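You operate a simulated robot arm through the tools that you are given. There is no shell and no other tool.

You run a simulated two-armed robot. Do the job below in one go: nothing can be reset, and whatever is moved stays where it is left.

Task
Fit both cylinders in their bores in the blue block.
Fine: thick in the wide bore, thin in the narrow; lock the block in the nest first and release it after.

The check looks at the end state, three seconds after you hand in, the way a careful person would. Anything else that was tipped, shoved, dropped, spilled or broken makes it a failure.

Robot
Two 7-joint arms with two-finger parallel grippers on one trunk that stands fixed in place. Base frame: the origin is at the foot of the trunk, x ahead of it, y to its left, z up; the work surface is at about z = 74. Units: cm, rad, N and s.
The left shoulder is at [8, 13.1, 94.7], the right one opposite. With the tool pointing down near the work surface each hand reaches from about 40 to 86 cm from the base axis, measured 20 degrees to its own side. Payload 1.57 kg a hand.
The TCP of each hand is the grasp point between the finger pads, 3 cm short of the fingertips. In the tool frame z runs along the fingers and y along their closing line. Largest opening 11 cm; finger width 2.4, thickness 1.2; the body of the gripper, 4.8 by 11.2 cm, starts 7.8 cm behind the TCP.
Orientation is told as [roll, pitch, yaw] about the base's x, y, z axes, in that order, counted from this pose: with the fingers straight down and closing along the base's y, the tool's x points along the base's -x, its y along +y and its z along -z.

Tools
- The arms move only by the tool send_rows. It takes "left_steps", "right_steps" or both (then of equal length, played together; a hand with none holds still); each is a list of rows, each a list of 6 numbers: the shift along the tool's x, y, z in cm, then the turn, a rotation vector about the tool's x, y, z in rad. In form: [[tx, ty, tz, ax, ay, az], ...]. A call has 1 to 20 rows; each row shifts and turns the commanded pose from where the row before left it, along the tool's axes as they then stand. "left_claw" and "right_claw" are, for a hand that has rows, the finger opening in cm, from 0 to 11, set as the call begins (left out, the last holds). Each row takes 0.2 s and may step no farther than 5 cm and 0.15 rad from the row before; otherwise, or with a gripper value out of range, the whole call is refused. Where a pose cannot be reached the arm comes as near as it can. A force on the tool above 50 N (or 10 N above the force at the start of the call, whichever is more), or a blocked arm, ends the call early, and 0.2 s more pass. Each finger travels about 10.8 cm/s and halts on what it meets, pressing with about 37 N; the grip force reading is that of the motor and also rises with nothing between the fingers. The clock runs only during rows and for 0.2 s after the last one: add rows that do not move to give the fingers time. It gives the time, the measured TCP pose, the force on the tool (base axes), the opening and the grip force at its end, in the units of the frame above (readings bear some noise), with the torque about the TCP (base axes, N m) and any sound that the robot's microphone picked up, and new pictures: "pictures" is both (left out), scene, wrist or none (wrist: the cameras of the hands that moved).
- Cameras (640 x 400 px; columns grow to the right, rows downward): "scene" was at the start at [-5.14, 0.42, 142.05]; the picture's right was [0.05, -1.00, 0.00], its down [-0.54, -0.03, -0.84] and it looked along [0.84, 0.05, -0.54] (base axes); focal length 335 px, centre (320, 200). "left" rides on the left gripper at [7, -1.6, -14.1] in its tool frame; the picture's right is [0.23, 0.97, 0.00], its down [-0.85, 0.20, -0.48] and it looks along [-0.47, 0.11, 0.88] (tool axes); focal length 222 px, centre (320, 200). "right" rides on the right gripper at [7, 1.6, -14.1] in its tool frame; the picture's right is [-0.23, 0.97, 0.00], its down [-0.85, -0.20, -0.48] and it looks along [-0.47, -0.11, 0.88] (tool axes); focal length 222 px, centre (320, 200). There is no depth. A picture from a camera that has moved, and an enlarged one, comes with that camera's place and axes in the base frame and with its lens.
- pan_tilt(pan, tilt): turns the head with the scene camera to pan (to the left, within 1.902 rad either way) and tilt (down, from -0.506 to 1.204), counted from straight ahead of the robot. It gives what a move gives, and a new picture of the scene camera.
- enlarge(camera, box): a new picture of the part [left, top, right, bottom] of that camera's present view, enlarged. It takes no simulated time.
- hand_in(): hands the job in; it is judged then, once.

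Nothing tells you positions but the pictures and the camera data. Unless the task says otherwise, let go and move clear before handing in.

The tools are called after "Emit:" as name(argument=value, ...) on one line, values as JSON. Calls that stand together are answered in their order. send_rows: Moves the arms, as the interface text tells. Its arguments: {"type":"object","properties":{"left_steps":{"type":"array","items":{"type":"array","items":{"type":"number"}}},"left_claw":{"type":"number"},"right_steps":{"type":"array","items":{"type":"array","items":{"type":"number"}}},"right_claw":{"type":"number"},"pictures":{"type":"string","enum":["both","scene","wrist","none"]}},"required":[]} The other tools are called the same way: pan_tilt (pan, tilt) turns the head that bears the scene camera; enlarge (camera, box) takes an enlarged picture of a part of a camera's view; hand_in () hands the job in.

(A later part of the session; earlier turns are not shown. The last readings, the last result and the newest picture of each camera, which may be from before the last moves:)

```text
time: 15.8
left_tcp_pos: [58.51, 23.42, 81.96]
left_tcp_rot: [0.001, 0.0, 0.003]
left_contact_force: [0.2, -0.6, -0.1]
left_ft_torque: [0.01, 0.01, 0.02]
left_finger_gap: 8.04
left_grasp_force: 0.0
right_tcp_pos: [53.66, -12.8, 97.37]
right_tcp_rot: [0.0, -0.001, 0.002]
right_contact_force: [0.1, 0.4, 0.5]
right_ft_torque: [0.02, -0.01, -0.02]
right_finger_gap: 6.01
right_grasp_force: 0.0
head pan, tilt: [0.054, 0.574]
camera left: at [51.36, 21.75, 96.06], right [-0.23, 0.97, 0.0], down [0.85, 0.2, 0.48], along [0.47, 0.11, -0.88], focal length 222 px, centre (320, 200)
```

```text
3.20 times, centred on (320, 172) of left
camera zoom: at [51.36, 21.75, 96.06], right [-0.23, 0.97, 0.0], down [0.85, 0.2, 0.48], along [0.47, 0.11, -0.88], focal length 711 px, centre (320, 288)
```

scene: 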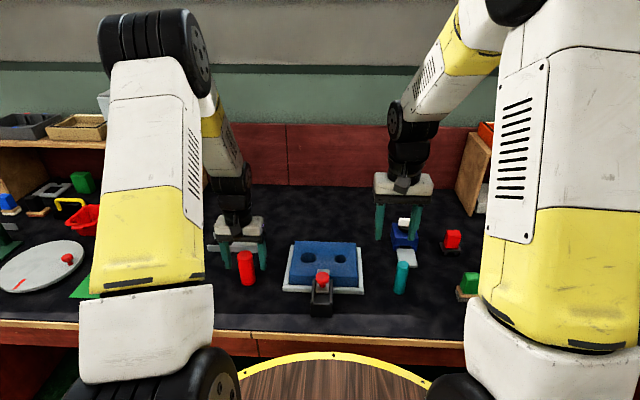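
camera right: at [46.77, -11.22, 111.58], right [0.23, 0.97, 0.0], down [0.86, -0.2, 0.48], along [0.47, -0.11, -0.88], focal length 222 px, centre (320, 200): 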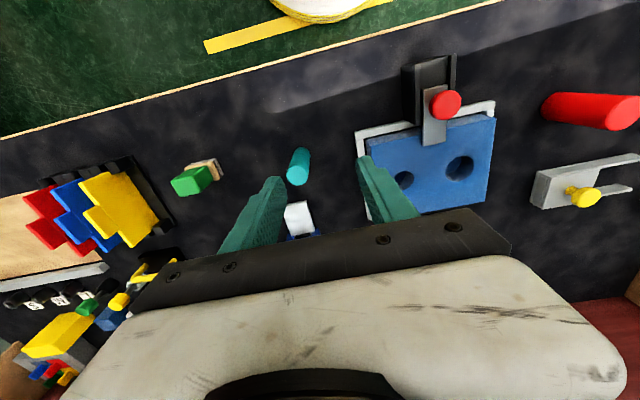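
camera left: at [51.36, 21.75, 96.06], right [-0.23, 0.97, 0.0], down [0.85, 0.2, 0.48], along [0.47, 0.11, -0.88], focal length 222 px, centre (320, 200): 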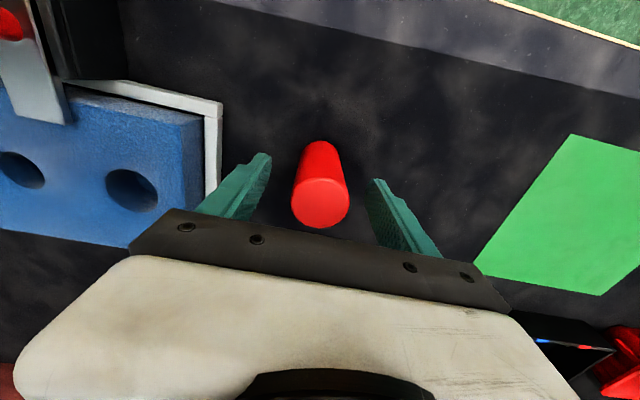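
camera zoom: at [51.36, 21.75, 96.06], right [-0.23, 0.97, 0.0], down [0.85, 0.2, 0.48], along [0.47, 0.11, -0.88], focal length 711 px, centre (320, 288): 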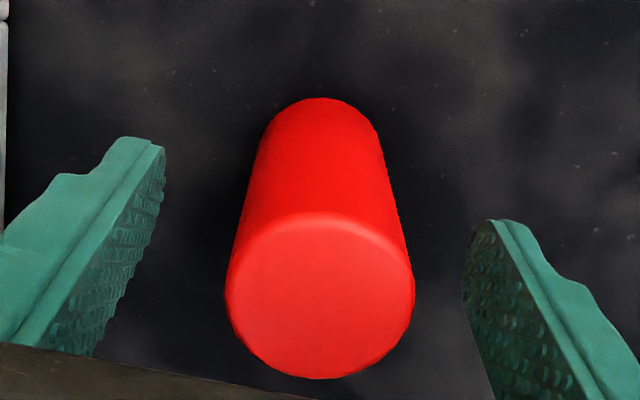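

The red cylinder is centred between the fingers. I'll close on it and check the grip.

Emit:
send_rows(left_steps=[[0, 0, 0, 0, 0, 0], [0, 0, 0, 0, 0, 0], [0, 0, 0, 0, 0, 0], [0, 0, 0, 0, 0, 0]], left_claw=3, pictures="both")

Emit:
enlarge(camera="scene", box=[200, 190, 320, 300])

Emit:
enlarge(camera="left", box=[220, 110, 420, 235])

```text
time: 16.8
left_tcp_pos: [58.46, 23.47, 82.03]
left_tcp_rot: [0.001, 0.0, 0.0]
left_contact_force: [-0.3, -0.6, 0.0]
left_ft_torque: [0.05, 0.0, 0.03]
left_finger_gap: 3.87
left_grasp_force: 37.3
right_tcp_pos: [53.83, -12.83, 97.4]
right_tcp_rot: [-0.002, 0.002, 0.0]
right_contact_force: [0.2, 1.1, 0.4]
right_ft_torque: [-0.01, -0.01, -0.01]
right_finger_gap: 6.01
right_grasp_force: 0.1
head pan, tilt: [0.054, 0.574]
camera left: at [51.36, 21.74, 96.07], right [-0.23, 0.97, 0.0], down [0.86, 0.2, 0.48], along [0.47, 0.11, -0.88], focal length 222 px, centre (320, 200)
```

scene: 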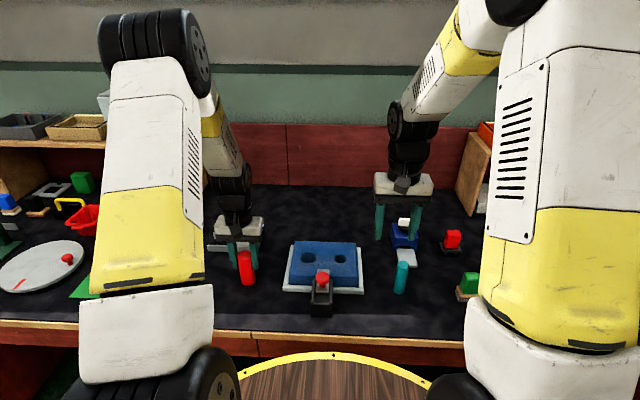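
left: 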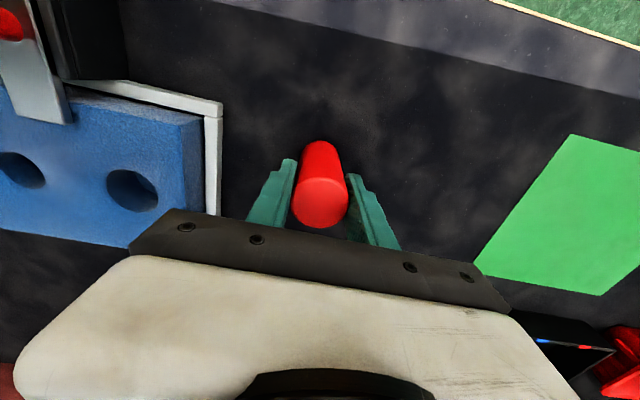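

```text
3.64 times, centred on (260, 245) of scene
camera zoom: at [-5.13, 0.42, 142.05], right [0.05, -1.0, 0.0], down [-0.54, -0.03, -0.84], along [0.84, 0.05, -0.54], focal length 1219 px, centre (538, 36)
```

zoom: 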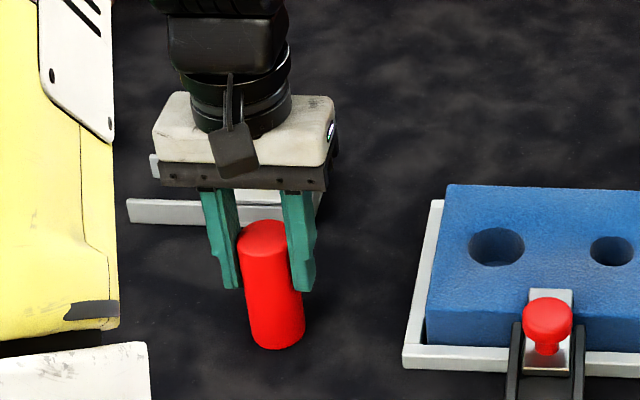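

```text
3.20 times, centred on (320, 172) of left
camera zoom: at [51.36, 21.74, 96.07], right [-0.23, 0.97, 0.0], down [0.86, 0.2, 0.48], along [0.47, 0.11, -0.88], focal length 711 px, centre (320, 288)
```

zoom: 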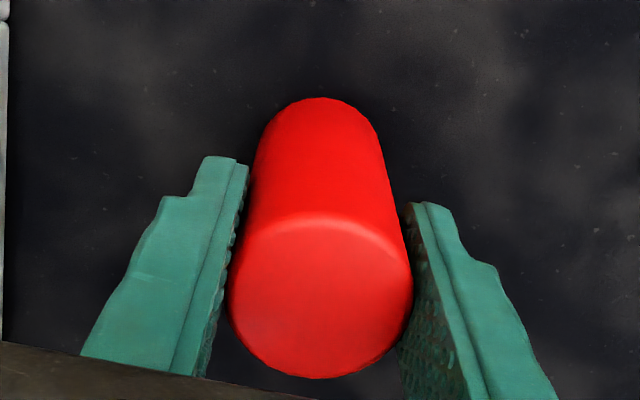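

Grip is good (gap 3.87 cm, balanced forces). I'll lift the red cylinder 8 cm and carry it over the wide bore.

Emit:
send_rows(left_steps=[[0, 0, -1.0, 0, 0, 0], [0, 0, -2.0, 0, 0, 0], [0, 0, -2.5, 0, 0, 0], [0, 0, -2.5, 0, 0, 0], [-1.0, -2.8, 0, 0, 0, 0], [-1.2, -3.2, 0, 0, 0, 0], [-1.2, -3.2, 0, 0, 0, 0], [-1.2, -3.2, 0, 0, 0, 0], [-0.7, -2.6, 0, 0, 0, 0], [-0.3, -1.0, 0, 0, 0, 0], [0, 0, 0, 0, 0, 0]], left_claw=3, pictures="both")

Emit:
enlarge(camera="scene", box=[270, 200, 380, 300])

Emit:
enlarge(camera="right", box=[340, 60, 540, 240])

Emit:
enlarge(camera="left", box=[220, 110, 420, 235])

```text
time: 19.2
left_tcp_pos: [63.96, 7.59, 90.04]
left_tcp_rot: [0.0, 0.002, 0.001]
left_contact_force: [0.3, -0.3, -1.6]
left_ft_torque: [-0.02, -0.01, 0.02]
left_finger_gap: 3.86
left_grasp_force: 37.0
right_tcp_pos: [53.82, -12.9, 97.44]
right_tcp_rot: [0.0, -0.001, 0.001]
right_contact_force: [0.6, -0.2, 0.4]
right_ft_torque: [0.01, 0.0, -0.03]
right_finger_gap: 6.01
right_grasp_force: 0.1
head pan, tilt: [0.054, 0.574]
camera left: at [57.01, 5.91, 104.22], right [-0.23, 0.97, 0.0], down [0.86, 0.2, 0.48], along [0.47, 0.11, -0.88], focal length 222 px, centre (320, 200)
```

scene: 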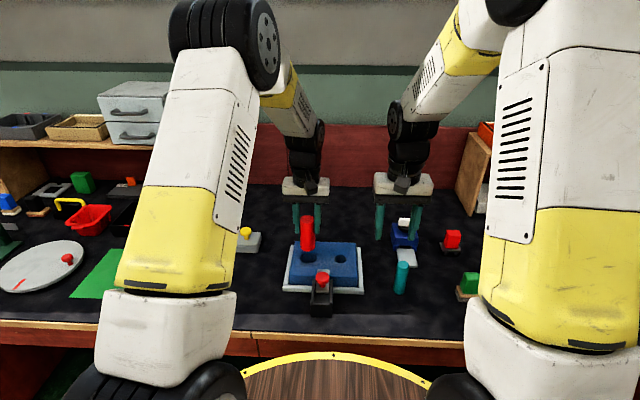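
left: 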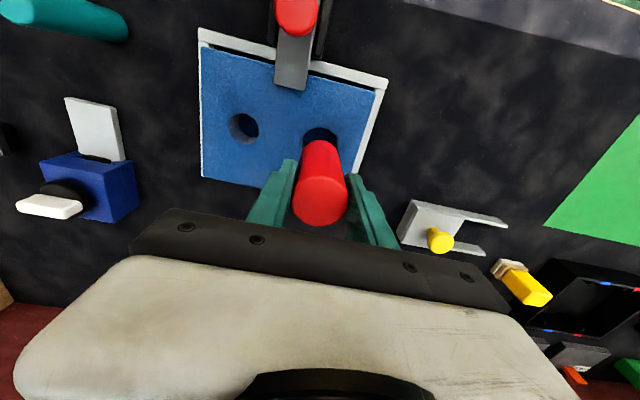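

```text
4.00 times, centred on (325, 250) of scene
camera zoom: at [-5.13, 0.42, 142.05], right [0.05, -1.0, 0.0], down [-0.54, -0.03, -0.84], along [0.84, 0.05, -0.54], focal length 1341 px, centre (300, 0)
```

zoom: 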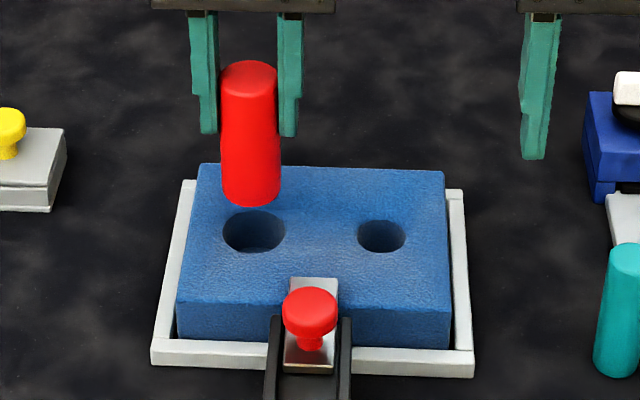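

```text
2.22 times, centred on (440, 150) of right
camera zoom: at [46.78, -11.19, 111.57], right [0.23, 0.97, 0.0], down [0.85, -0.2, 0.48], along [0.47, -0.11, -0.88], focal length 494 px, centre (53, 311)
```

zoom: 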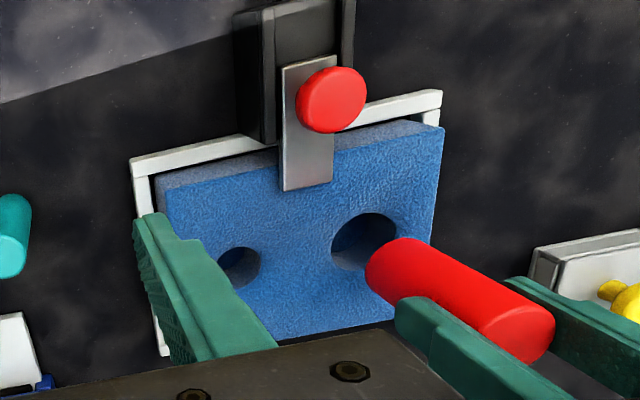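

```text
3.20 times, centred on (320, 172) of left
camera zoom: at [57.01, 5.91, 104.22], right [-0.23, 0.97, 0.0], down [0.86, 0.2, 0.48], along [0.47, 0.11, -0.88], focal length 711 px, centre (320, 288)
```

zoom: 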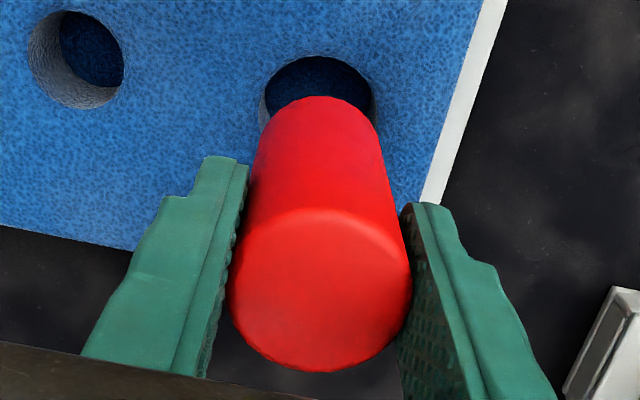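

The red cylinder is held nearly over the wide bore; the cameras put the bore 1–2 mm toward -x and -y of the cylinder. I'll correct half of that and lower to just above the block to compare again.

Emit:
send_rows(left_steps=[[0.1, -0.1, 1.2, 0, 0, 0], [0, 0, 1.2, 0, 0, 0], [0, 0, 0.8, 0, 0, 0], [0, 0, 0, 0, 0, 0], [0, 0, 0, 0, 0, 0]], left_claw=3, pictures="none")

Emit:
enlarge(camera="scene", box=[280, 230, 340, 280])

Emit:
enlarge(camera="right", box=[440, 120, 540, 200])

Emit:
enlarge(camera="left", box=[260, 100, 380, 190])

```text
time: 20.4
left_tcp_pos: [64.03, 7.26, 86.8]
left_tcp_rot: [-0.001, 0.001, 0.001]
left_contact_force: [0.2, 0.4, -1.6]
left_ft_torque: [0.01, -0.01, -0.02]
left_finger_gap: 3.85
left_grasp_force: 37.2
right_tcp_pos: [53.73, -12.86, 97.45]
right_tcp_rot: [0.0, 0.0, 0.002]
right_contact_force: [0.4, 0.5, 0.1]
right_ft_torque: [0.03, 0.03, 0.02]
right_finger_gap: 6.03
right_grasp_force: 0.0
head pan, tilt: [0.054, 0.574]
```

```text
8.00 times, centred on (310, 255) of scene
camera zoom: at [-5.13, 0.42, 142.05], right [0.05, -1.0, 0.0], down [-0.54, -0.03, -0.84], along [0.84, 0.05, -0.54], focal length 2683 px, centre (400, -240)
```

zoom: 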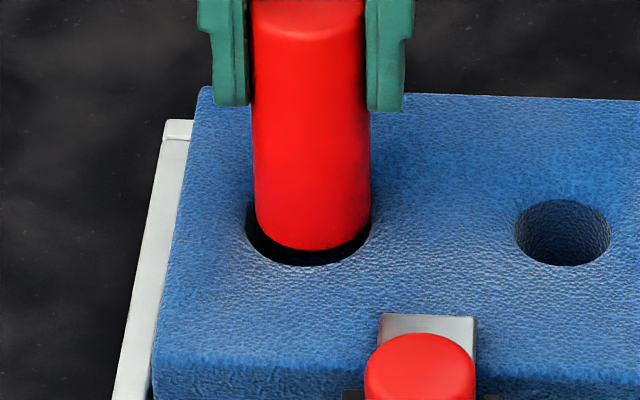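

```text
5.00 times, centred on (490, 160) of right
camera zoom: at [46.78, -11.18, 111.57], right [0.23, 0.97, 0.0], down [0.86, -0.2, 0.48], along [0.47, -0.11, -0.88], focal length 1111 px, centre (-530, 400)
```

zoom: 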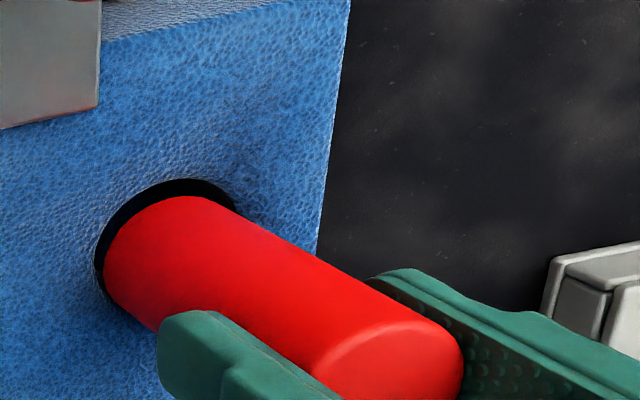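

```text
4.44 times, centred on (320, 145) of left
camera zoom: at [56.91, 5.64, 100.98], right [-0.23, 0.97, 0.0], down [0.86, 0.2, 0.48], along [0.47, 0.11, -0.88], focal length 987 px, centre (320, 444)
```

zoom: 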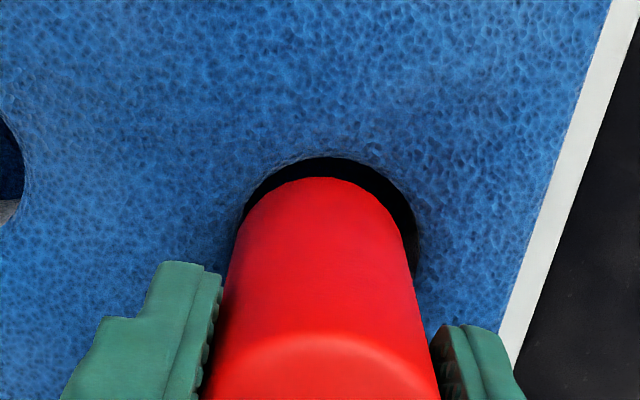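

The cylinder end is now just above the bore, but sits roughly 2 mm toward -y and about 1 mm toward +x of its centre. I'll correct that, lower slightly, and compare again.

Emit:
send_rows(left_steps=[[0.1, 0.18, 0.0, 0, 0, 0], [0, 0, 0.3, 0, 0, 0], [0, 0, 0, 0, 0, 0], [0, 0, 0, 0, 0, 0]], left_claw=3, pictures="none")

Emit:
enlarge(camera="scene", box=[280, 230, 340, 280])

Emit:
enlarge(camera="right", box=[440, 120, 540, 200])

Emit:
enlarge(camera="left", box=[260, 100, 380, 190])

```text
time: 21.4
left_tcp_pos: [63.78, 7.46, 86.46]
left_tcp_rot: [-0.002, -0.001, 0.003]
left_contact_force: [-0.8, -0.2, -1.5]
left_ft_torque: [0.02, 0.0, 0.0]
left_finger_gap: 3.86
left_grasp_force: 36.9
right_tcp_pos: [53.73, -12.81, 97.4]
right_tcp_rot: [0.0, 0.0, 0.001]
right_contact_force: [0.2, -0.3, 0.7]
right_ft_torque: [0.0, 0.03, 0.03]
right_finger_gap: 5.98
right_grasp_force: 0.1
head pan, tilt: [0.054, 0.574]
```

```text
8.00 times, centred on (310, 255) of scene
camera zoom: at [-5.13, 0.42, 142.05], right [0.05, -1.0, 0.0], down [-0.54, -0.03, -0.84], along [0.84, 0.05, -0.54], focal length 2683 px, centre (400, -240)
```

zoom: 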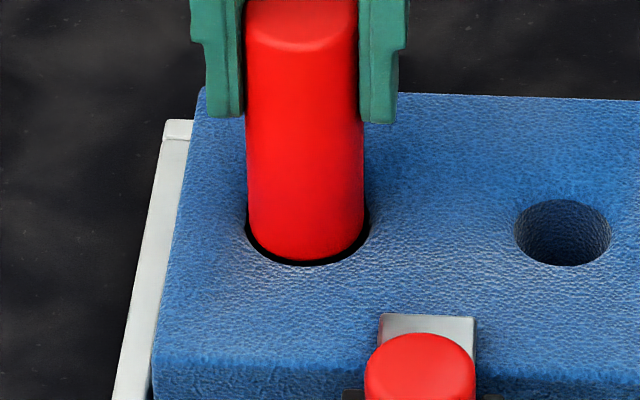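

```text
5.00 times, centred on (490, 160) of right
camera zoom: at [46.78, -11.18, 111.57], right [0.23, 0.97, 0.0], down [0.85, -0.2, 0.48], along [0.47, -0.11, -0.88], focal length 1111 px, centre (-530, 400)
```

zoom: 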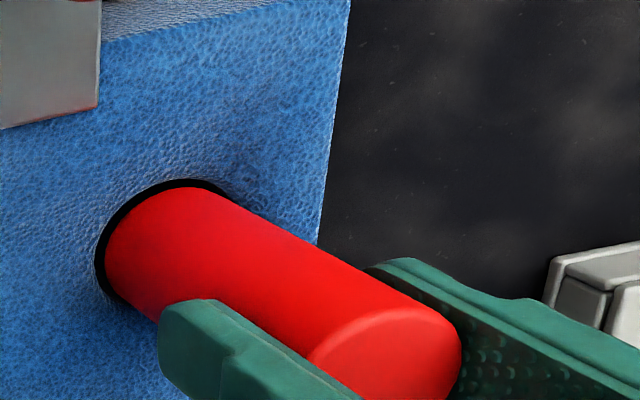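

```text
4.44 times, centred on (320, 145) of left
camera zoom: at [56.8, 5.85, 100.6], right [-0.23, 0.97, 0.0], down [0.86, 0.2, 0.48], along [0.47, 0.11, -0.88], focal length 987 px, centre (320, 444)
```

zoom: 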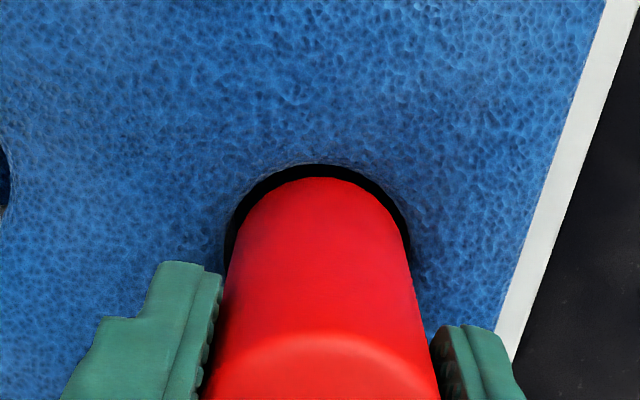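

The cylinder end looks centred in the wide bore in all three views. I'll lower it slowly and watch the forces.

Emit:
send_rows(left_steps=[[0, 0, 0.15, 0, 0, 0], [0, 0, 0.15, 0, 0, 0], [0, 0, 0.15, 0, 0, 0], [0, 0, 0.15, 0, 0, 0], [0, 0, 0.15, 0, 0, 0], [0, 0, 0, 0, 0, 0]], left_claw=3, pictures="none")

Emit:
enlarge(camera="scene", box=[280, 230, 340, 280])

Emit:
enlarge(camera="left", box=[260, 100, 380, 190])

```text
time: 22.8
left_tcp_pos: [63.94, 7.37, 85.84]
left_tcp_rot: [0.002, 0.0, 0.002]
left_contact_force: [0.1, 0.1, -1.5]
left_ft_torque: [0.0, -0.01, -0.01]
left_finger_gap: 3.85
left_grasp_force: 37.3
right_tcp_pos: [53.73, -12.89, 97.38]
right_tcp_rot: [0.0, 0.002, 0.001]
right_contact_force: [0.4, -0.4, 0.0]
right_ft_torque: [-0.01, -0.01, 0.0]
right_finger_gap: 5.99
right_grasp_force: 0.1
head pan, tilt: [0.054, 0.574]
```

```text
8.00 times, centred on (310, 255) of scene
camera zoom: at [-5.13, 0.42, 142.05], right [0.05, -1.0, 0.0], down [-0.54, -0.03, -0.84], along [0.84, 0.05, -0.54], focal length 2683 px, centre (400, -240)
```

zoom: 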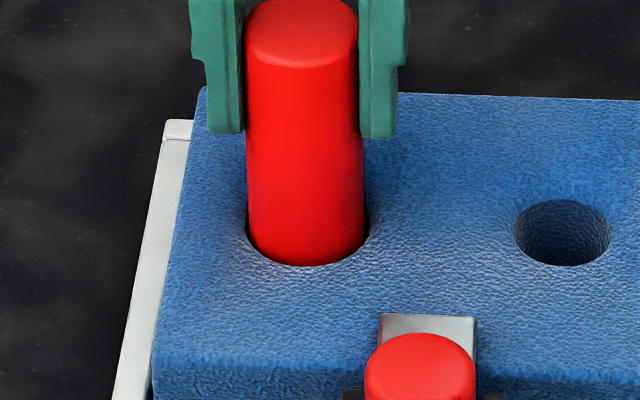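

```text
4.44 times, centred on (320, 145) of left
camera zoom: at [56.78, 5.85, 99.91], right [-0.23, 0.97, 0.0], down [0.86, 0.2, 0.48], along [0.47, 0.11, -0.88], focal length 987 px, centre (320, 444)
```

zoom: 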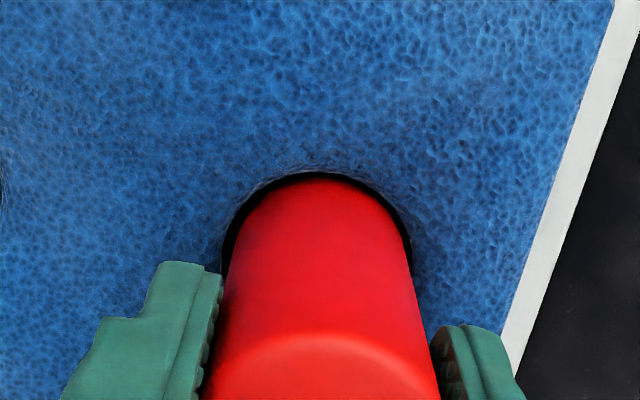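

The cylinder has entered the bore with no contact force. I'll continue down in small steps.

Emit:
send_rows(left_steps=[[0, 0, 0.2, 0, 0, 0], [0, 0, 0.2, 0, 0, 0], [0, 0, 0.2, 0, 0, 0], [0, 0, 0.2, 0, 0, 0], [0, 0, 0.2, 0, 0, 0], [0, 0, 0.2, 0, 0, 0], [0, 0, 0, 0, 0, 0]], left_claw=3, pictures="none")

Emit:
enlarge(camera="scene", box=[280, 230, 340, 280])

Emit:
enlarge(camera="left", box=[260, 100, 380, 190])

```text
time: 24.4
left_tcp_pos: [63.79, 7.49, 84.64]
left_tcp_rot: [0.0, 0.0, 0.001]
left_contact_force: [0.0, 0.9, -0.8]
left_ft_torque: [-0.02, -0.02, -0.02]
left_finger_gap: 3.87
left_grasp_force: 37.0
right_tcp_pos: [53.71, -12.84, 97.52]
right_tcp_rot: [0.0, 0.0, 0.002]
right_contact_force: [1.3, 0.6, 0.0]
right_ft_torque: [0.01, 0.0, 0.03]
right_finger_gap: 6.0
right_grasp_force: 0.1
head pan, tilt: [0.054, 0.574]
```

```text
8.00 times, centred on (310, 255) of scene
camera zoom: at [-5.13, 0.42, 142.05], right [0.05, -1.0, 0.0], down [-0.54, -0.03, -0.84], along [0.84, 0.05, -0.54], focal length 2683 px, centre (400, -240)
```

zoom: 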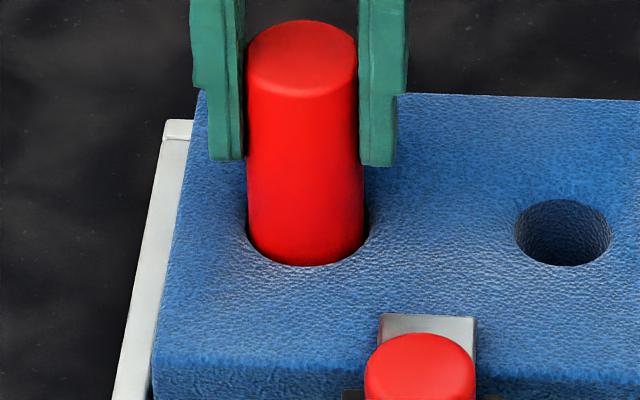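

```text
4.44 times, centred on (320, 145) of left
camera zoom: at [56.8, 5.87, 98.7], right [-0.23, 0.97, 0.0], down [0.86, 0.2, 0.48], along [0.47, 0.11, -0.88], focal length 987 px, centre (320, 444)
```

zoom: 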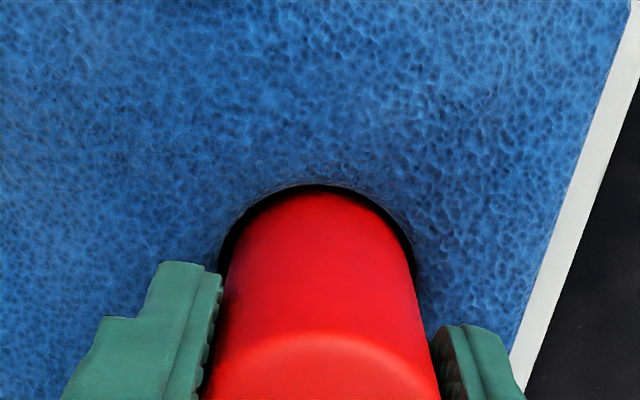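

It is about 1.4 cm into the bore, still force-free. I'll continue down until it meets the floor.

Emit:
send_rows(left_steps=[[0, 0, 0.2, 0, 0, 0], [0, 0, 0.2, 0, 0, 0], [0, 0, 0.2, 0, 0, 0], [0, 0, 0.2, 0, 0, 0], [0, 0, 0.2, 0, 0, 0], [0, 0, 0.2, 0, 0, 0], [0, 0, 0, 0, 0, 0]], left_claw=3, pictures="none")

Emit:
enlarge(camera="scene", box=[280, 230, 340, 280])

```text
time: 26.0
left_tcp_pos: [63.95, 7.47, 83.3]
left_tcp_rot: [0.0, 0.0, 0.0]
left_contact_force: [-0.1, -0.6, -1.2]
left_ft_torque: [-0.02, -0.01, 0.01]
left_finger_gap: 3.83
left_grasp_force: 36.9
right_tcp_pos: [53.74, -12.82, 97.39]
right_tcp_rot: [0.0, 0.0, 0.0]
right_contact_force: [0.4, -0.2, 0.4]
right_ft_torque: [-0.01, -0.01, -0.01]
right_finger_gap: 5.98
right_grasp_force: 0.0
head pan, tilt: [0.054, 0.574]
```

```text
8.00 times, centred on (310, 255) of scene
camera zoom: at [-5.13, 0.42, 142.05], right [0.05, -1.0, 0.0], down [-0.54, -0.03, -0.84], along [0.84, 0.05, -0.54], focal length 2683 px, centre (400, -240)
```

zoom: 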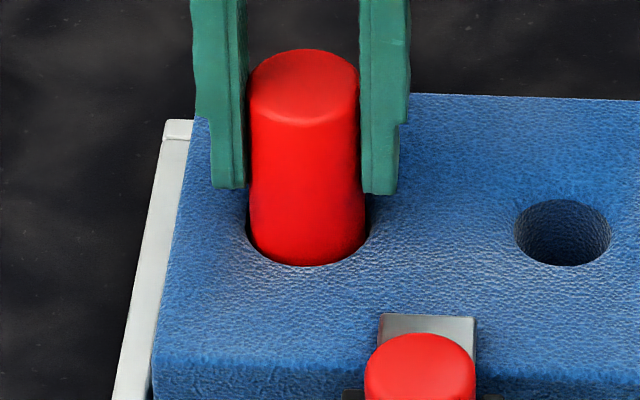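

Bottom is now near z = 75.3 and still free. I'll take finer steps until contact.

Emit:
send_rows(left_steps=[[0, 0, 0.12, 0, 0, 0], [0, 0, 0.12, 0, 0, 0], [0, 0, 0.12, 0, 0, 0], [0, 0, 0.12, 0, 0, 0], [0, 0, 0.12, 0, 0, 0], [0, 0, 0, 0, 0, 0]], left_claw=3, pictures="none")

```text
time: 27.4
left_tcp_pos: [64.01, 7.48, 82.95]
left_tcp_rot: [-0.002, -0.005, -0.001]
left_contact_force: [-0.2, -1.1, 31.1]
left_ft_torque: [-0.07, 0.0, 0.16]
left_finger_gap: 3.83
left_grasp_force: 36.9
right_tcp_pos: [53.63, -12.77, 97.5]
right_tcp_rot: [-0.001, -0.003, 0.004]
right_contact_force: [0.5, -0.5, -0.2]
right_ft_torque: [-0.01, 0.0, -0.01]
right_finger_gap: 5.99
right_grasp_force: 0.0
head pan, tilt: [0.054, 0.574]
```

The cylinder rests on the bore floor (31 N upward at about 3 cm depth). I'll ease off the push, then open the fingers a little and check before rising.

Emit:
send_rows(left_steps=[[0, 0, -0.2, 0, 0, 0], [0, 0, 0, 0, 0, 0]], left_claw=3, pictures="none")

Emit:
send_rows(left_steps=[[0, 0, 0, 0, 0, 0], [0, 0, 0, 0, 0, 0], [0, 0, 0, 0, 0, 0]], left_claw=5.6, pictures="none")

Emit:
enlarge(camera="scene", box=[270, 220, 370, 300])

Emit:
enlarge(camera="left", box=[220, 100, 420, 235])

```text
time: 28.0
left_tcp_pos: [63.92, 7.41, 83.04]
left_tcp_rot: [0.001, -0.001, 0.0]
left_contact_force: [7.1, -0.9, 13.6]
left_ft_torque: [-0.1, -0.67, -0.02]
left_finger_gap: 3.81
left_grasp_force: 37.0
right_tcp_pos: [53.72, -12.83, 97.55]
right_tcp_rot: [-0.001, 0.0, 0.001]
right_contact_force: [-0.1, 0.4, -0.5]
right_ft_torque: [-0.02, 0.03, 0.0]
right_finger_gap: 5.99
right_grasp_force: 0.2
head pan, tilt: [0.054, 0.574]
```

```text
time: 28.8
left_tcp_pos: [63.86, 7.52, 83.0]
left_tcp_rot: [0.0, 0.0, 0.0]
left_contact_force: [-0.9, 0.3, -0.4]
left_ft_torque: [-0.01, 0.01, -0.02]
left_finger_gap: 5.6
left_grasp_force: 0.0
right_tcp_pos: [53.68, -12.85, 97.4]
right_tcp_rot: [0.001, -0.001, 0.001]
right_contact_force: [-0.2, -0.2, -0.4]
right_ft_torque: [0.01, 0.0, -0.01]
right_finger_gap: 5.99
right_grasp_force: 0.0
head pan, tilt: [0.054, 0.574]
```

```text
5.00 times, centred on (320, 260) of scene
camera zoom: at [-5.14, 0.42, 142.05], right [0.05, -1.0, 0.0], down [-0.54, -0.03, -0.84], along [0.84, 0.05, -0.54], focal length 1677 px, centre (320, -100)
```

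zoom: 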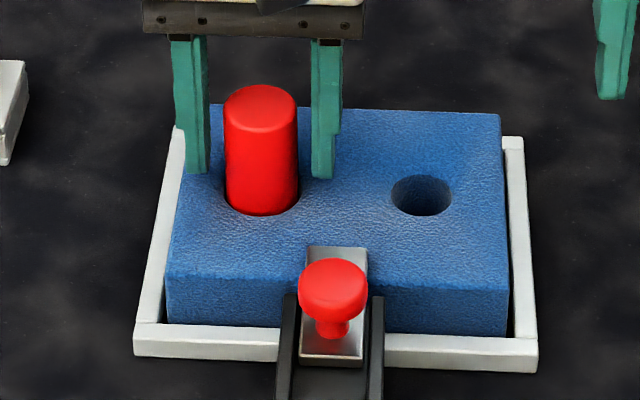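

```text
2.96 times, centred on (320, 168) of left
camera zoom: at [56.73, 5.84, 97.07], right [-0.23, 0.97, 0.0], down [0.86, 0.2, 0.48], along [0.47, 0.11, -0.88], focal length 658 px, centre (320, 296)
```

zoom: 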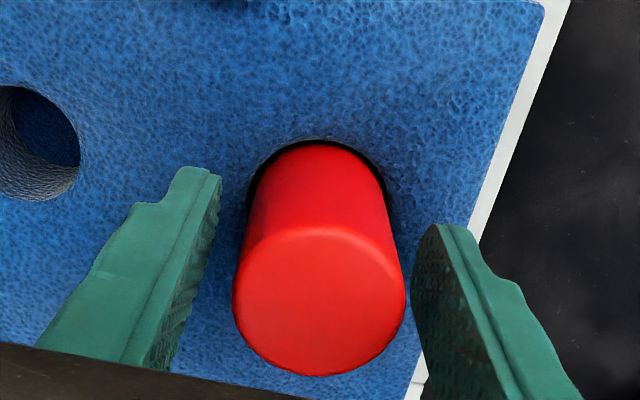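

The red cylinder is seated in the wide bore and released. I'll raise the left hand straight up and take it back to its side, while the right hand moves above the teal cylinder.

Emit:
send_rows(left_steps=[[0, 0, -1.0, 0, 0, 0], [0, 0, -2.0, 0, 0, 0], [0, 0, -3.0, 0, 0, 0], [0, 0, -4.0, 0, 0, 0], [0, 0, -4.0, 0, 0, 0], [0, 0, -4.0, 0, 0, 0], [0.8, 3.5, 0, 0, 0, 0], [0.8, 3.5, 0, 0, 0, 0], [0.8, 3.5, 0, 0, 0, 0], [0.8, 3.5, 0, 0, 0, 0], [0.8, 3.5, 0, 0, 0, 0], [0, 0, 0, 0, 0, 0]], left_claw=5.6, pictures="none")

Emit:
send_rows(right_steps=[[-1.2, -1.4, 3.0, 0, 0, 0], [-1.2, -1.4, 3.0, 0, 0, 0], [-1.2, -1.4, 3.0, 0, 0, 0], [0, 0, 0.5, 0, 0, 0], [0, 0, 0, 0, 0, 0]], right_claw=7, pictures="both")

Emit:
enlarge(camera="right", box=[240, 100, 400, 200])

Emit:
enlarge(camera="scene", box=[340, 190, 460, 300])

```text
time: 31.4
left_tcp_pos: [60.1, 25.08, 101.03]
left_tcp_rot: [0.0, 0.0, -0.001]
left_contact_force: [-0.5, -0.9, -0.1]
left_ft_torque: [-0.01, -0.01, 0.03]
left_finger_gap: 5.61
left_grasp_force: 0.0
right_tcp_pos: [53.59, -12.76, 97.52]
right_tcp_rot: [-0.002, -0.001, 0.002]
right_contact_force: [1.1, 0.3, 1.0]
right_ft_torque: [0.0, -0.03, 0.02]
right_finger_gap: 6.0
right_grasp_force: 0.1
head pan, tilt: [0.054, 0.574]
```

```text
time: 32.6
left_tcp_pos: [60.11, 24.96, 100.76]
left_tcp_rot: [0.001, -0.001, 0.0]
left_contact_force: [0.1, 0.0, 0.9]
left_ft_torque: [0.0, 0.01, -0.05]
left_finger_gap: 5.61
left_grasp_force: 0.0
right_tcp_pos: [57.42, -17.24, 87.77]
right_tcp_rot: [0.0, 0.0, 0.003]
right_contact_force: [0.7, -0.1, -0.7]
right_ft_torque: [-0.02, 0.0, 0.01]
right_finger_gap: 7.0
right_grasp_force: 0.0
head pan, tilt: [0.054, 0.574]
camera right: at [50.54, -15.54, 102.03], right [0.23, 0.97, 0.0], down [0.85, -0.2, 0.48], along [0.47, -0.11, -0.88], focal length 222 px, centre (320, 200)
```

scene: 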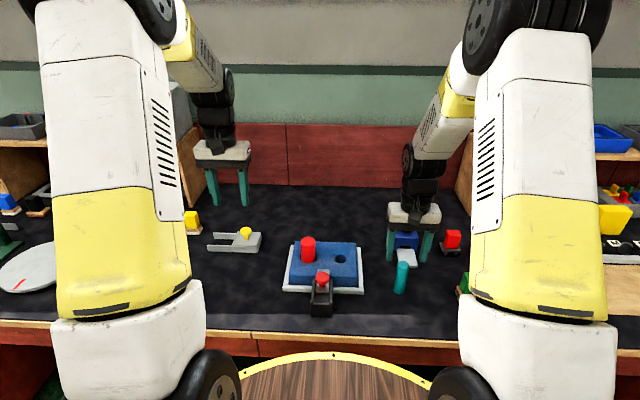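
right: 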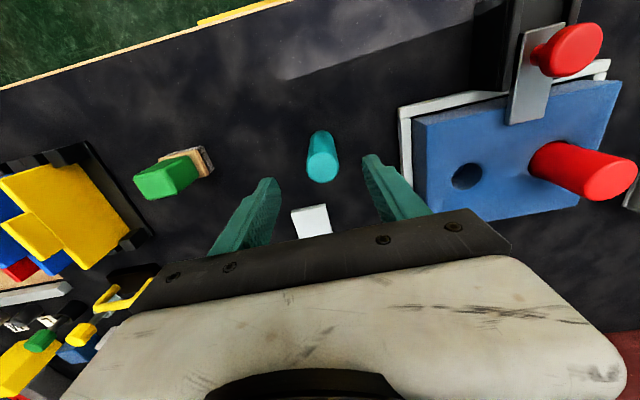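

```text
4.00 times, centred on (320, 150) of right
camera zoom: at [50.54, -15.54, 102.03], right [0.23, 0.97, 0.0], down [0.85, -0.2, 0.48], along [0.47, -0.11, -0.88], focal length 888 px, centre (320, 400)
```

zoom: 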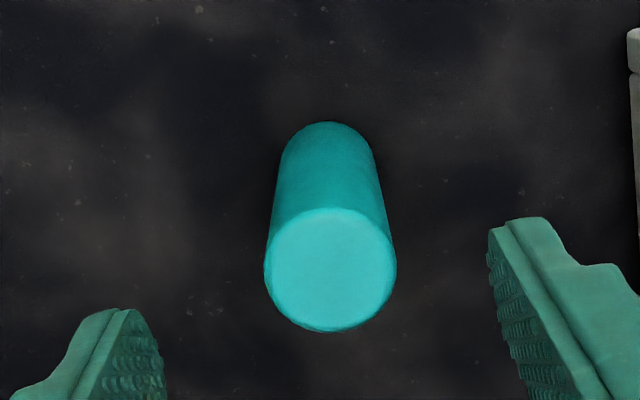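

```text
3.64 times, centred on (400, 245) of scene
camera zoom: at [-5.14, 0.42, 142.05], right [0.05, -1.0, 0.0], down [-0.54, -0.03, -0.84], along [0.84, 0.05, -0.54], focal length 1219 px, centre (29, 36)
```

zoom: 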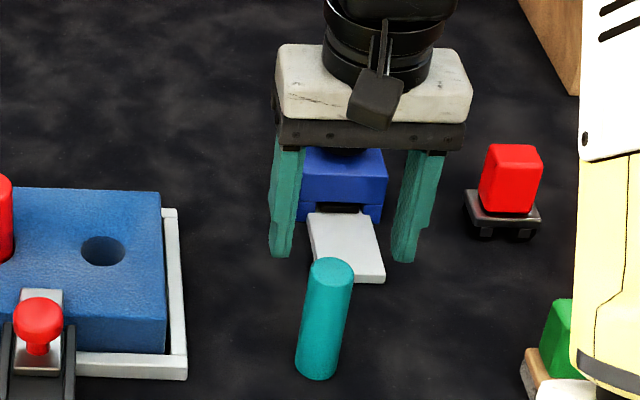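

The teal cylinder's top is between the right fingers, about 2 mm toward +y of centre. I'll shift over, descend and check.

Emit:
send_rows(right_steps=[[0.05, 0.2, 2.0, 0, 0, 0], [0, 0, 2.0, 0, 0, 0], [0, 0, 1.3, 0, 0, 0], [0, 0, 0.5, 0, 0, 0], [0, 0, 0, 0, 0, 0]], right_claw=7, pictures="none")

Emit:
enlarge(camera="right", box=[220, 110, 420, 235])

Emit:
enlarge(camera="scene", box=[340, 210, 460, 310])

```text
time: 33.8
left_tcp_pos: [60.11, 25.08, 100.78]
left_tcp_rot: [0.001, 0.0, 0.001]
left_contact_force: [0.0, 0.3, -0.6]
left_ft_torque: [-0.02, 0.01, 0.02]
left_finger_gap: 5.63
left_grasp_force: 0.1
right_tcp_pos: [57.39, -17.04, 81.96]
right_tcp_rot: [0.0, 0.001, 0.001]
right_contact_force: [0.3, 0.1, 0.6]
right_ft_torque: [-0.01, 0.0, -0.01]
right_finger_gap: 7.0
right_grasp_force: 0.1
head pan, tilt: [0.054, 0.574]
```

```text
3.20 times, centred on (320, 172) of right
camera zoom: at [50.46, -15.3, 96.13], right [0.23, 0.97, 0.0], down [0.85, -0.2, 0.48], along [0.47, -0.11, -0.88], focal length 711 px, centre (320, 288)
```

zoom: 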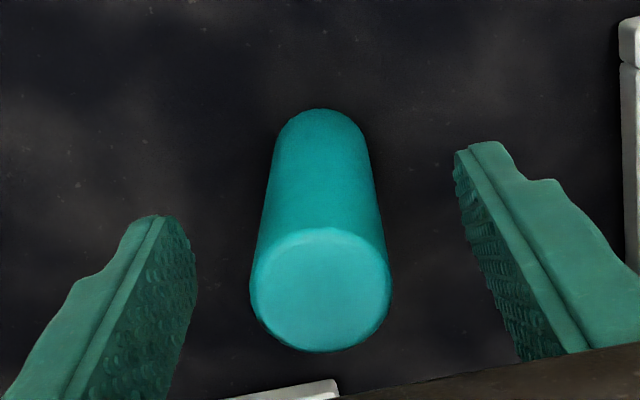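

```text
4.00 times, centred on (400, 260) of scene
camera zoom: at [-5.13, 0.42, 142.05], right [0.05, -1.0, 0.0], down [-0.54, -0.03, -0.84], along [0.84, 0.05, -0.54], focal length 1341 px, centre (0, -40)
```

zoom: 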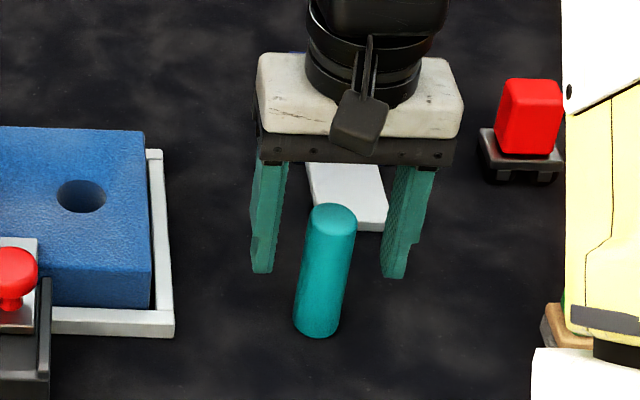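

The teal cylinder is centred between the fingers. Closing on it now.

Emit:
send_rows(right_steps=[[0, 0, 0, 0, 0, 0], [0, 0, 0, 0, 0, 0], [0, 0, 0, 0, 0, 0], [0, 0, 0, 0, 0, 0]], right_claw=2.2, pictures="none")

Emit:
enlarge(camera="right", box=[220, 110, 420, 235])

Emit:
enlarge(camera="scene", box=[340, 210, 460, 310])

```text
time: 34.8
left_tcp_pos: [60.16, 25.05, 100.74]
left_tcp_rot: [0.002, 0.0, 0.0]
left_contact_force: [-0.2, 0.1, -0.1]
left_ft_torque: [-0.02, -0.02, 0.02]
left_finger_gap: 5.6
left_grasp_force: 0.0
right_tcp_pos: [57.42, -16.96, 82.02]
right_tcp_rot: [0.0, 0.0, 0.002]
right_contact_force: [1.0, 0.4, 0.1]
right_ft_torque: [-0.01, -0.03, 0.01]
right_finger_gap: 2.86
right_grasp_force: 37.1
head pan, tilt: [0.054, 0.574]
```

```text
3.20 times, centred on (320, 172) of right
camera zoom: at [50.46, -15.29, 96.15], right [0.23, 0.97, 0.0], down [0.86, -0.2, 0.48], along [0.47, -0.11, -0.88], focal length 711 px, centre (320, 288)
```

zoom: 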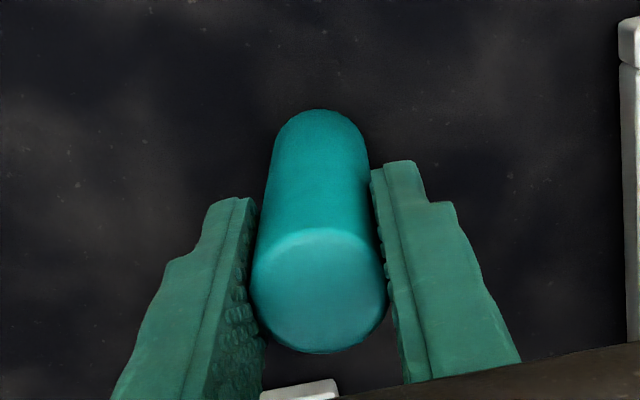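

```text
4.00 times, centred on (400, 260) of scene
camera zoom: at [-5.13, 0.42, 142.05], right [0.05, -1.0, 0.0], down [-0.54, -0.03, -0.84], along [0.84, 0.05, -0.54], focal length 1341 px, centre (0, -40)
```

zoom: 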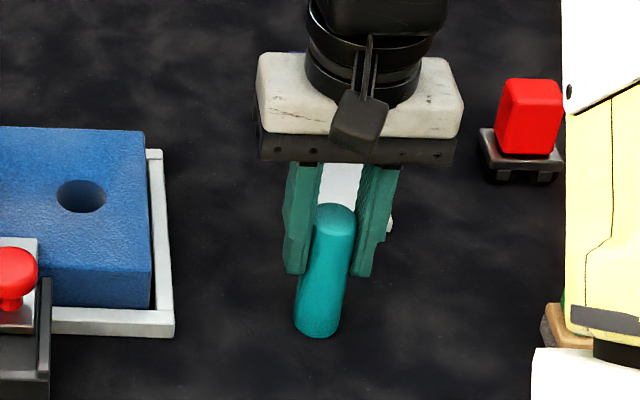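

The teal cylinder is gripped (gap 2.86 cm). I'll lift it 9 cm and carry it over the narrow bore.

Emit:
send_rows(right_steps=[[0, 0, -1.0, 0, 0, 0], [0, 0, -2.0, 0, 0, 0], [0, 0, -3.0, 0, 0, 0], [0, 0, -3.0, 0, 0, 0], [-1.2, 2.8, 0, 0, 0, 0], [-1.3, 3.1, 0, 0, 0, 0], [-1.3, 3.1, 0, 0, 0, 0], [-1.3, 3.1, 0, 0, 0, 0], [-1.1, 2.5, 0, 0, 0, 0], [-0.4, 1.0, 0, 0, 0, 0], [0, 0, 2.5, 0, 0, 0], [0, 0, 2.0, 0, 0, 0], [0, 0, 0, 0, 0, 0], [0, 0, 0, 0, 0, 0]], right_claw=2.2, pictures="both")

Emit:
enlarge(camera="scene", box=[305, 225, 375, 285])

Emit:
enlarge(camera="left", box=[80, 60, 220, 160])

Emit:
enlarge(camera="right", box=[260, 100, 380, 190])

```text
time: 37.8
left_tcp_pos: [60.3, 25.01, 100.89]
left_tcp_rot: [0.0, -0.001, 0.0]
left_contact_force: [-0.3, -0.6, -0.5]
left_ft_torque: [0.0, -0.02, -0.03]
left_finger_gap: 5.6
left_grasp_force: 0.2
right_tcp_pos: [64.02, -1.41, 86.65]
right_tcp_rot: [0.001, -0.001, 0.001]
right_contact_force: [0.3, -0.4, -0.6]
right_ft_torque: [-0.01, -0.02, -0.03]
right_finger_gap: 2.85
right_grasp_force: 36.6
head pan, tilt: [0.054, 0.574]
camera right: at [57.04, 0.31, 100.68], right [0.23, 0.97, 0.0], down [0.85, -0.2, 0.48], along [0.47, -0.11, -0.88], focal length 222 px, centre (320, 200)
```

scene: 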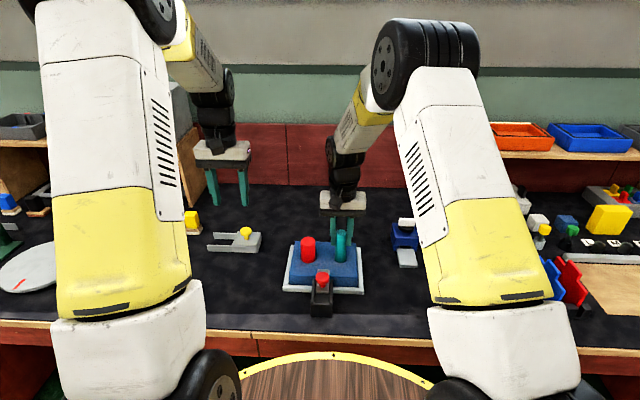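
right: 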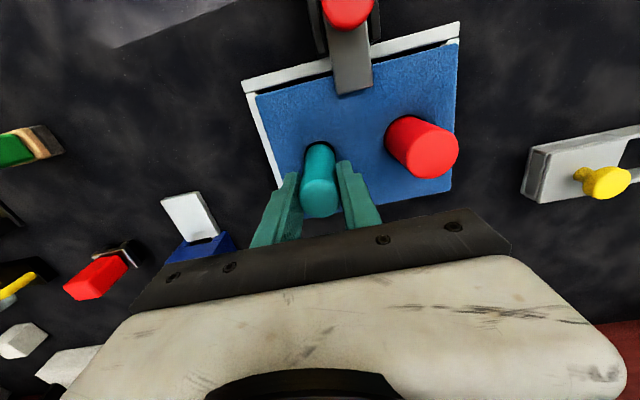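

```text
6.67 times, centred on (340, 255) of scene
camera zoom: at [-5.13, 0.43, 142.05], right [0.05, -1.0, 0.0], down [-0.54, -0.03, -0.84], along [0.84, 0.05, -0.54], focal length 2236 px, centre (187, -167)
```

zoom: 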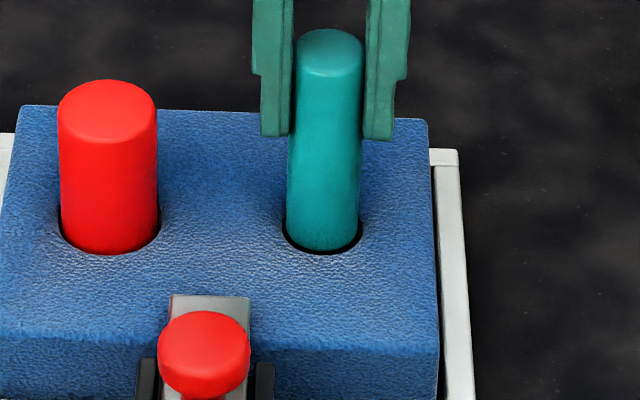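

```text
4.00 times, centred on (150, 110) of left
camera zoom: at [53.06, 23.4, 114.99], right [-0.23, 0.97, 0.0], down [0.85, 0.2, 0.48], along [0.47, 0.11, -0.88], focal length 888 px, centre (1000, 560)
```

zoom: 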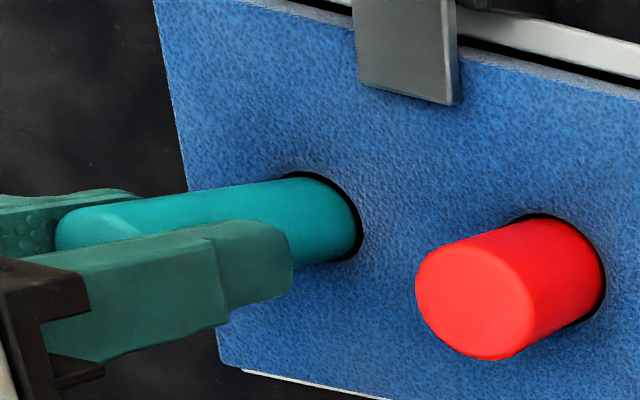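

```text
4.44 times, centred on (320, 145) of right
camera zoom: at [57.04, 0.31, 100.68], right [0.23, 0.97, 0.0], down [0.85, -0.2, 0.48], along [0.47, -0.11, -0.88], focal length 987 px, centre (320, 444)
```

zoom: 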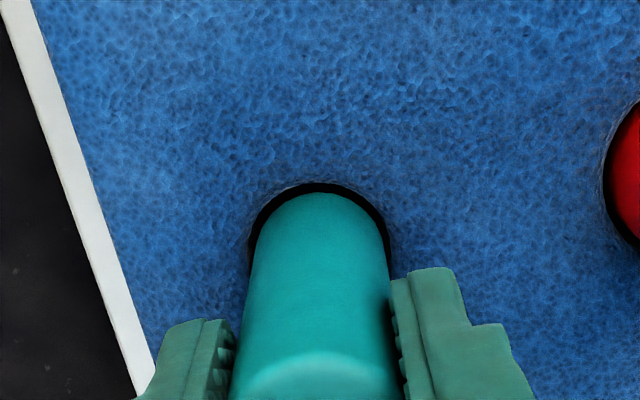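

The teal cylinder is hovering just above the narrow bore and looks centred in all three views. I'll lower it slowly, watching the forces.

Emit:
send_rows(right_steps=[[0, 0, 0.15, 0, 0, 0], [0, 0, 0.15, 0, 0, 0], [0, 0, 0.15, 0, 0, 0], [0, 0, 0.15, 0, 0, 0], [0, 0, 0.15, 0, 0, 0], [0, 0, 0.15, 0, 0, 0], [0, 0, 0, 0, 0, 0]], right_claw=2.2, pictures="none")

Emit:
enlarge(camera="scene", box=[305, 225, 375, 285])

Emit:
enlarge(camera="right", box=[260, 100, 380, 190])

```text
time: 39.4
left_tcp_pos: [60.32, 25.09, 100.93]
left_tcp_rot: [0.001, 0.0, 0.001]
left_contact_force: [-0.4, -0.9, 0.1]
left_ft_torque: [0.0, 0.0, 0.02]
left_finger_gap: 5.6
left_grasp_force: 0.0
right_tcp_pos: [63.91, -1.43, 85.41]
right_tcp_rot: [0.0, 0.0, 0.001]
right_contact_force: [0.7, 0.5, -2.0]
right_ft_torque: [0.01, 0.0, -0.01]
right_finger_gap: 2.87
right_grasp_force: 37.2
head pan, tilt: [0.054, 0.574]
```

```text
6.67 times, centred on (340, 255) of scene
camera zoom: at [-5.13, 0.42, 142.05], right [0.05, -1.0, 0.0], down [-0.54, -0.03, -0.84], along [0.84, 0.05, -0.54], focal length 2236 px, centre (187, -167)
```

zoom: 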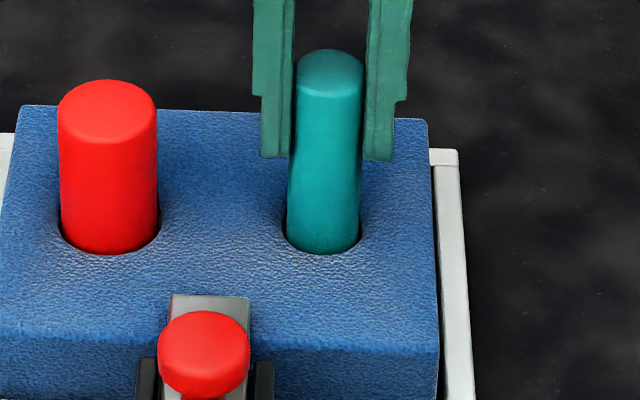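

```text
4.44 times, centred on (320, 145) of right
camera zoom: at [56.96, 0.28, 99.72], right [0.23, 0.97, 0.0], down [0.86, -0.2, 0.48], along [0.47, -0.11, -0.88], focal length 987 px, centre (320, 444)
```

zoom: 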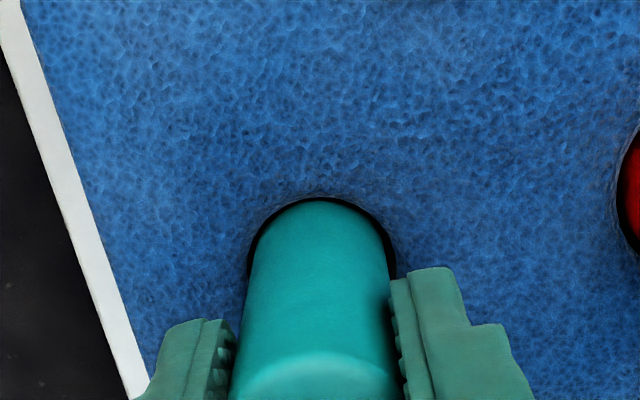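

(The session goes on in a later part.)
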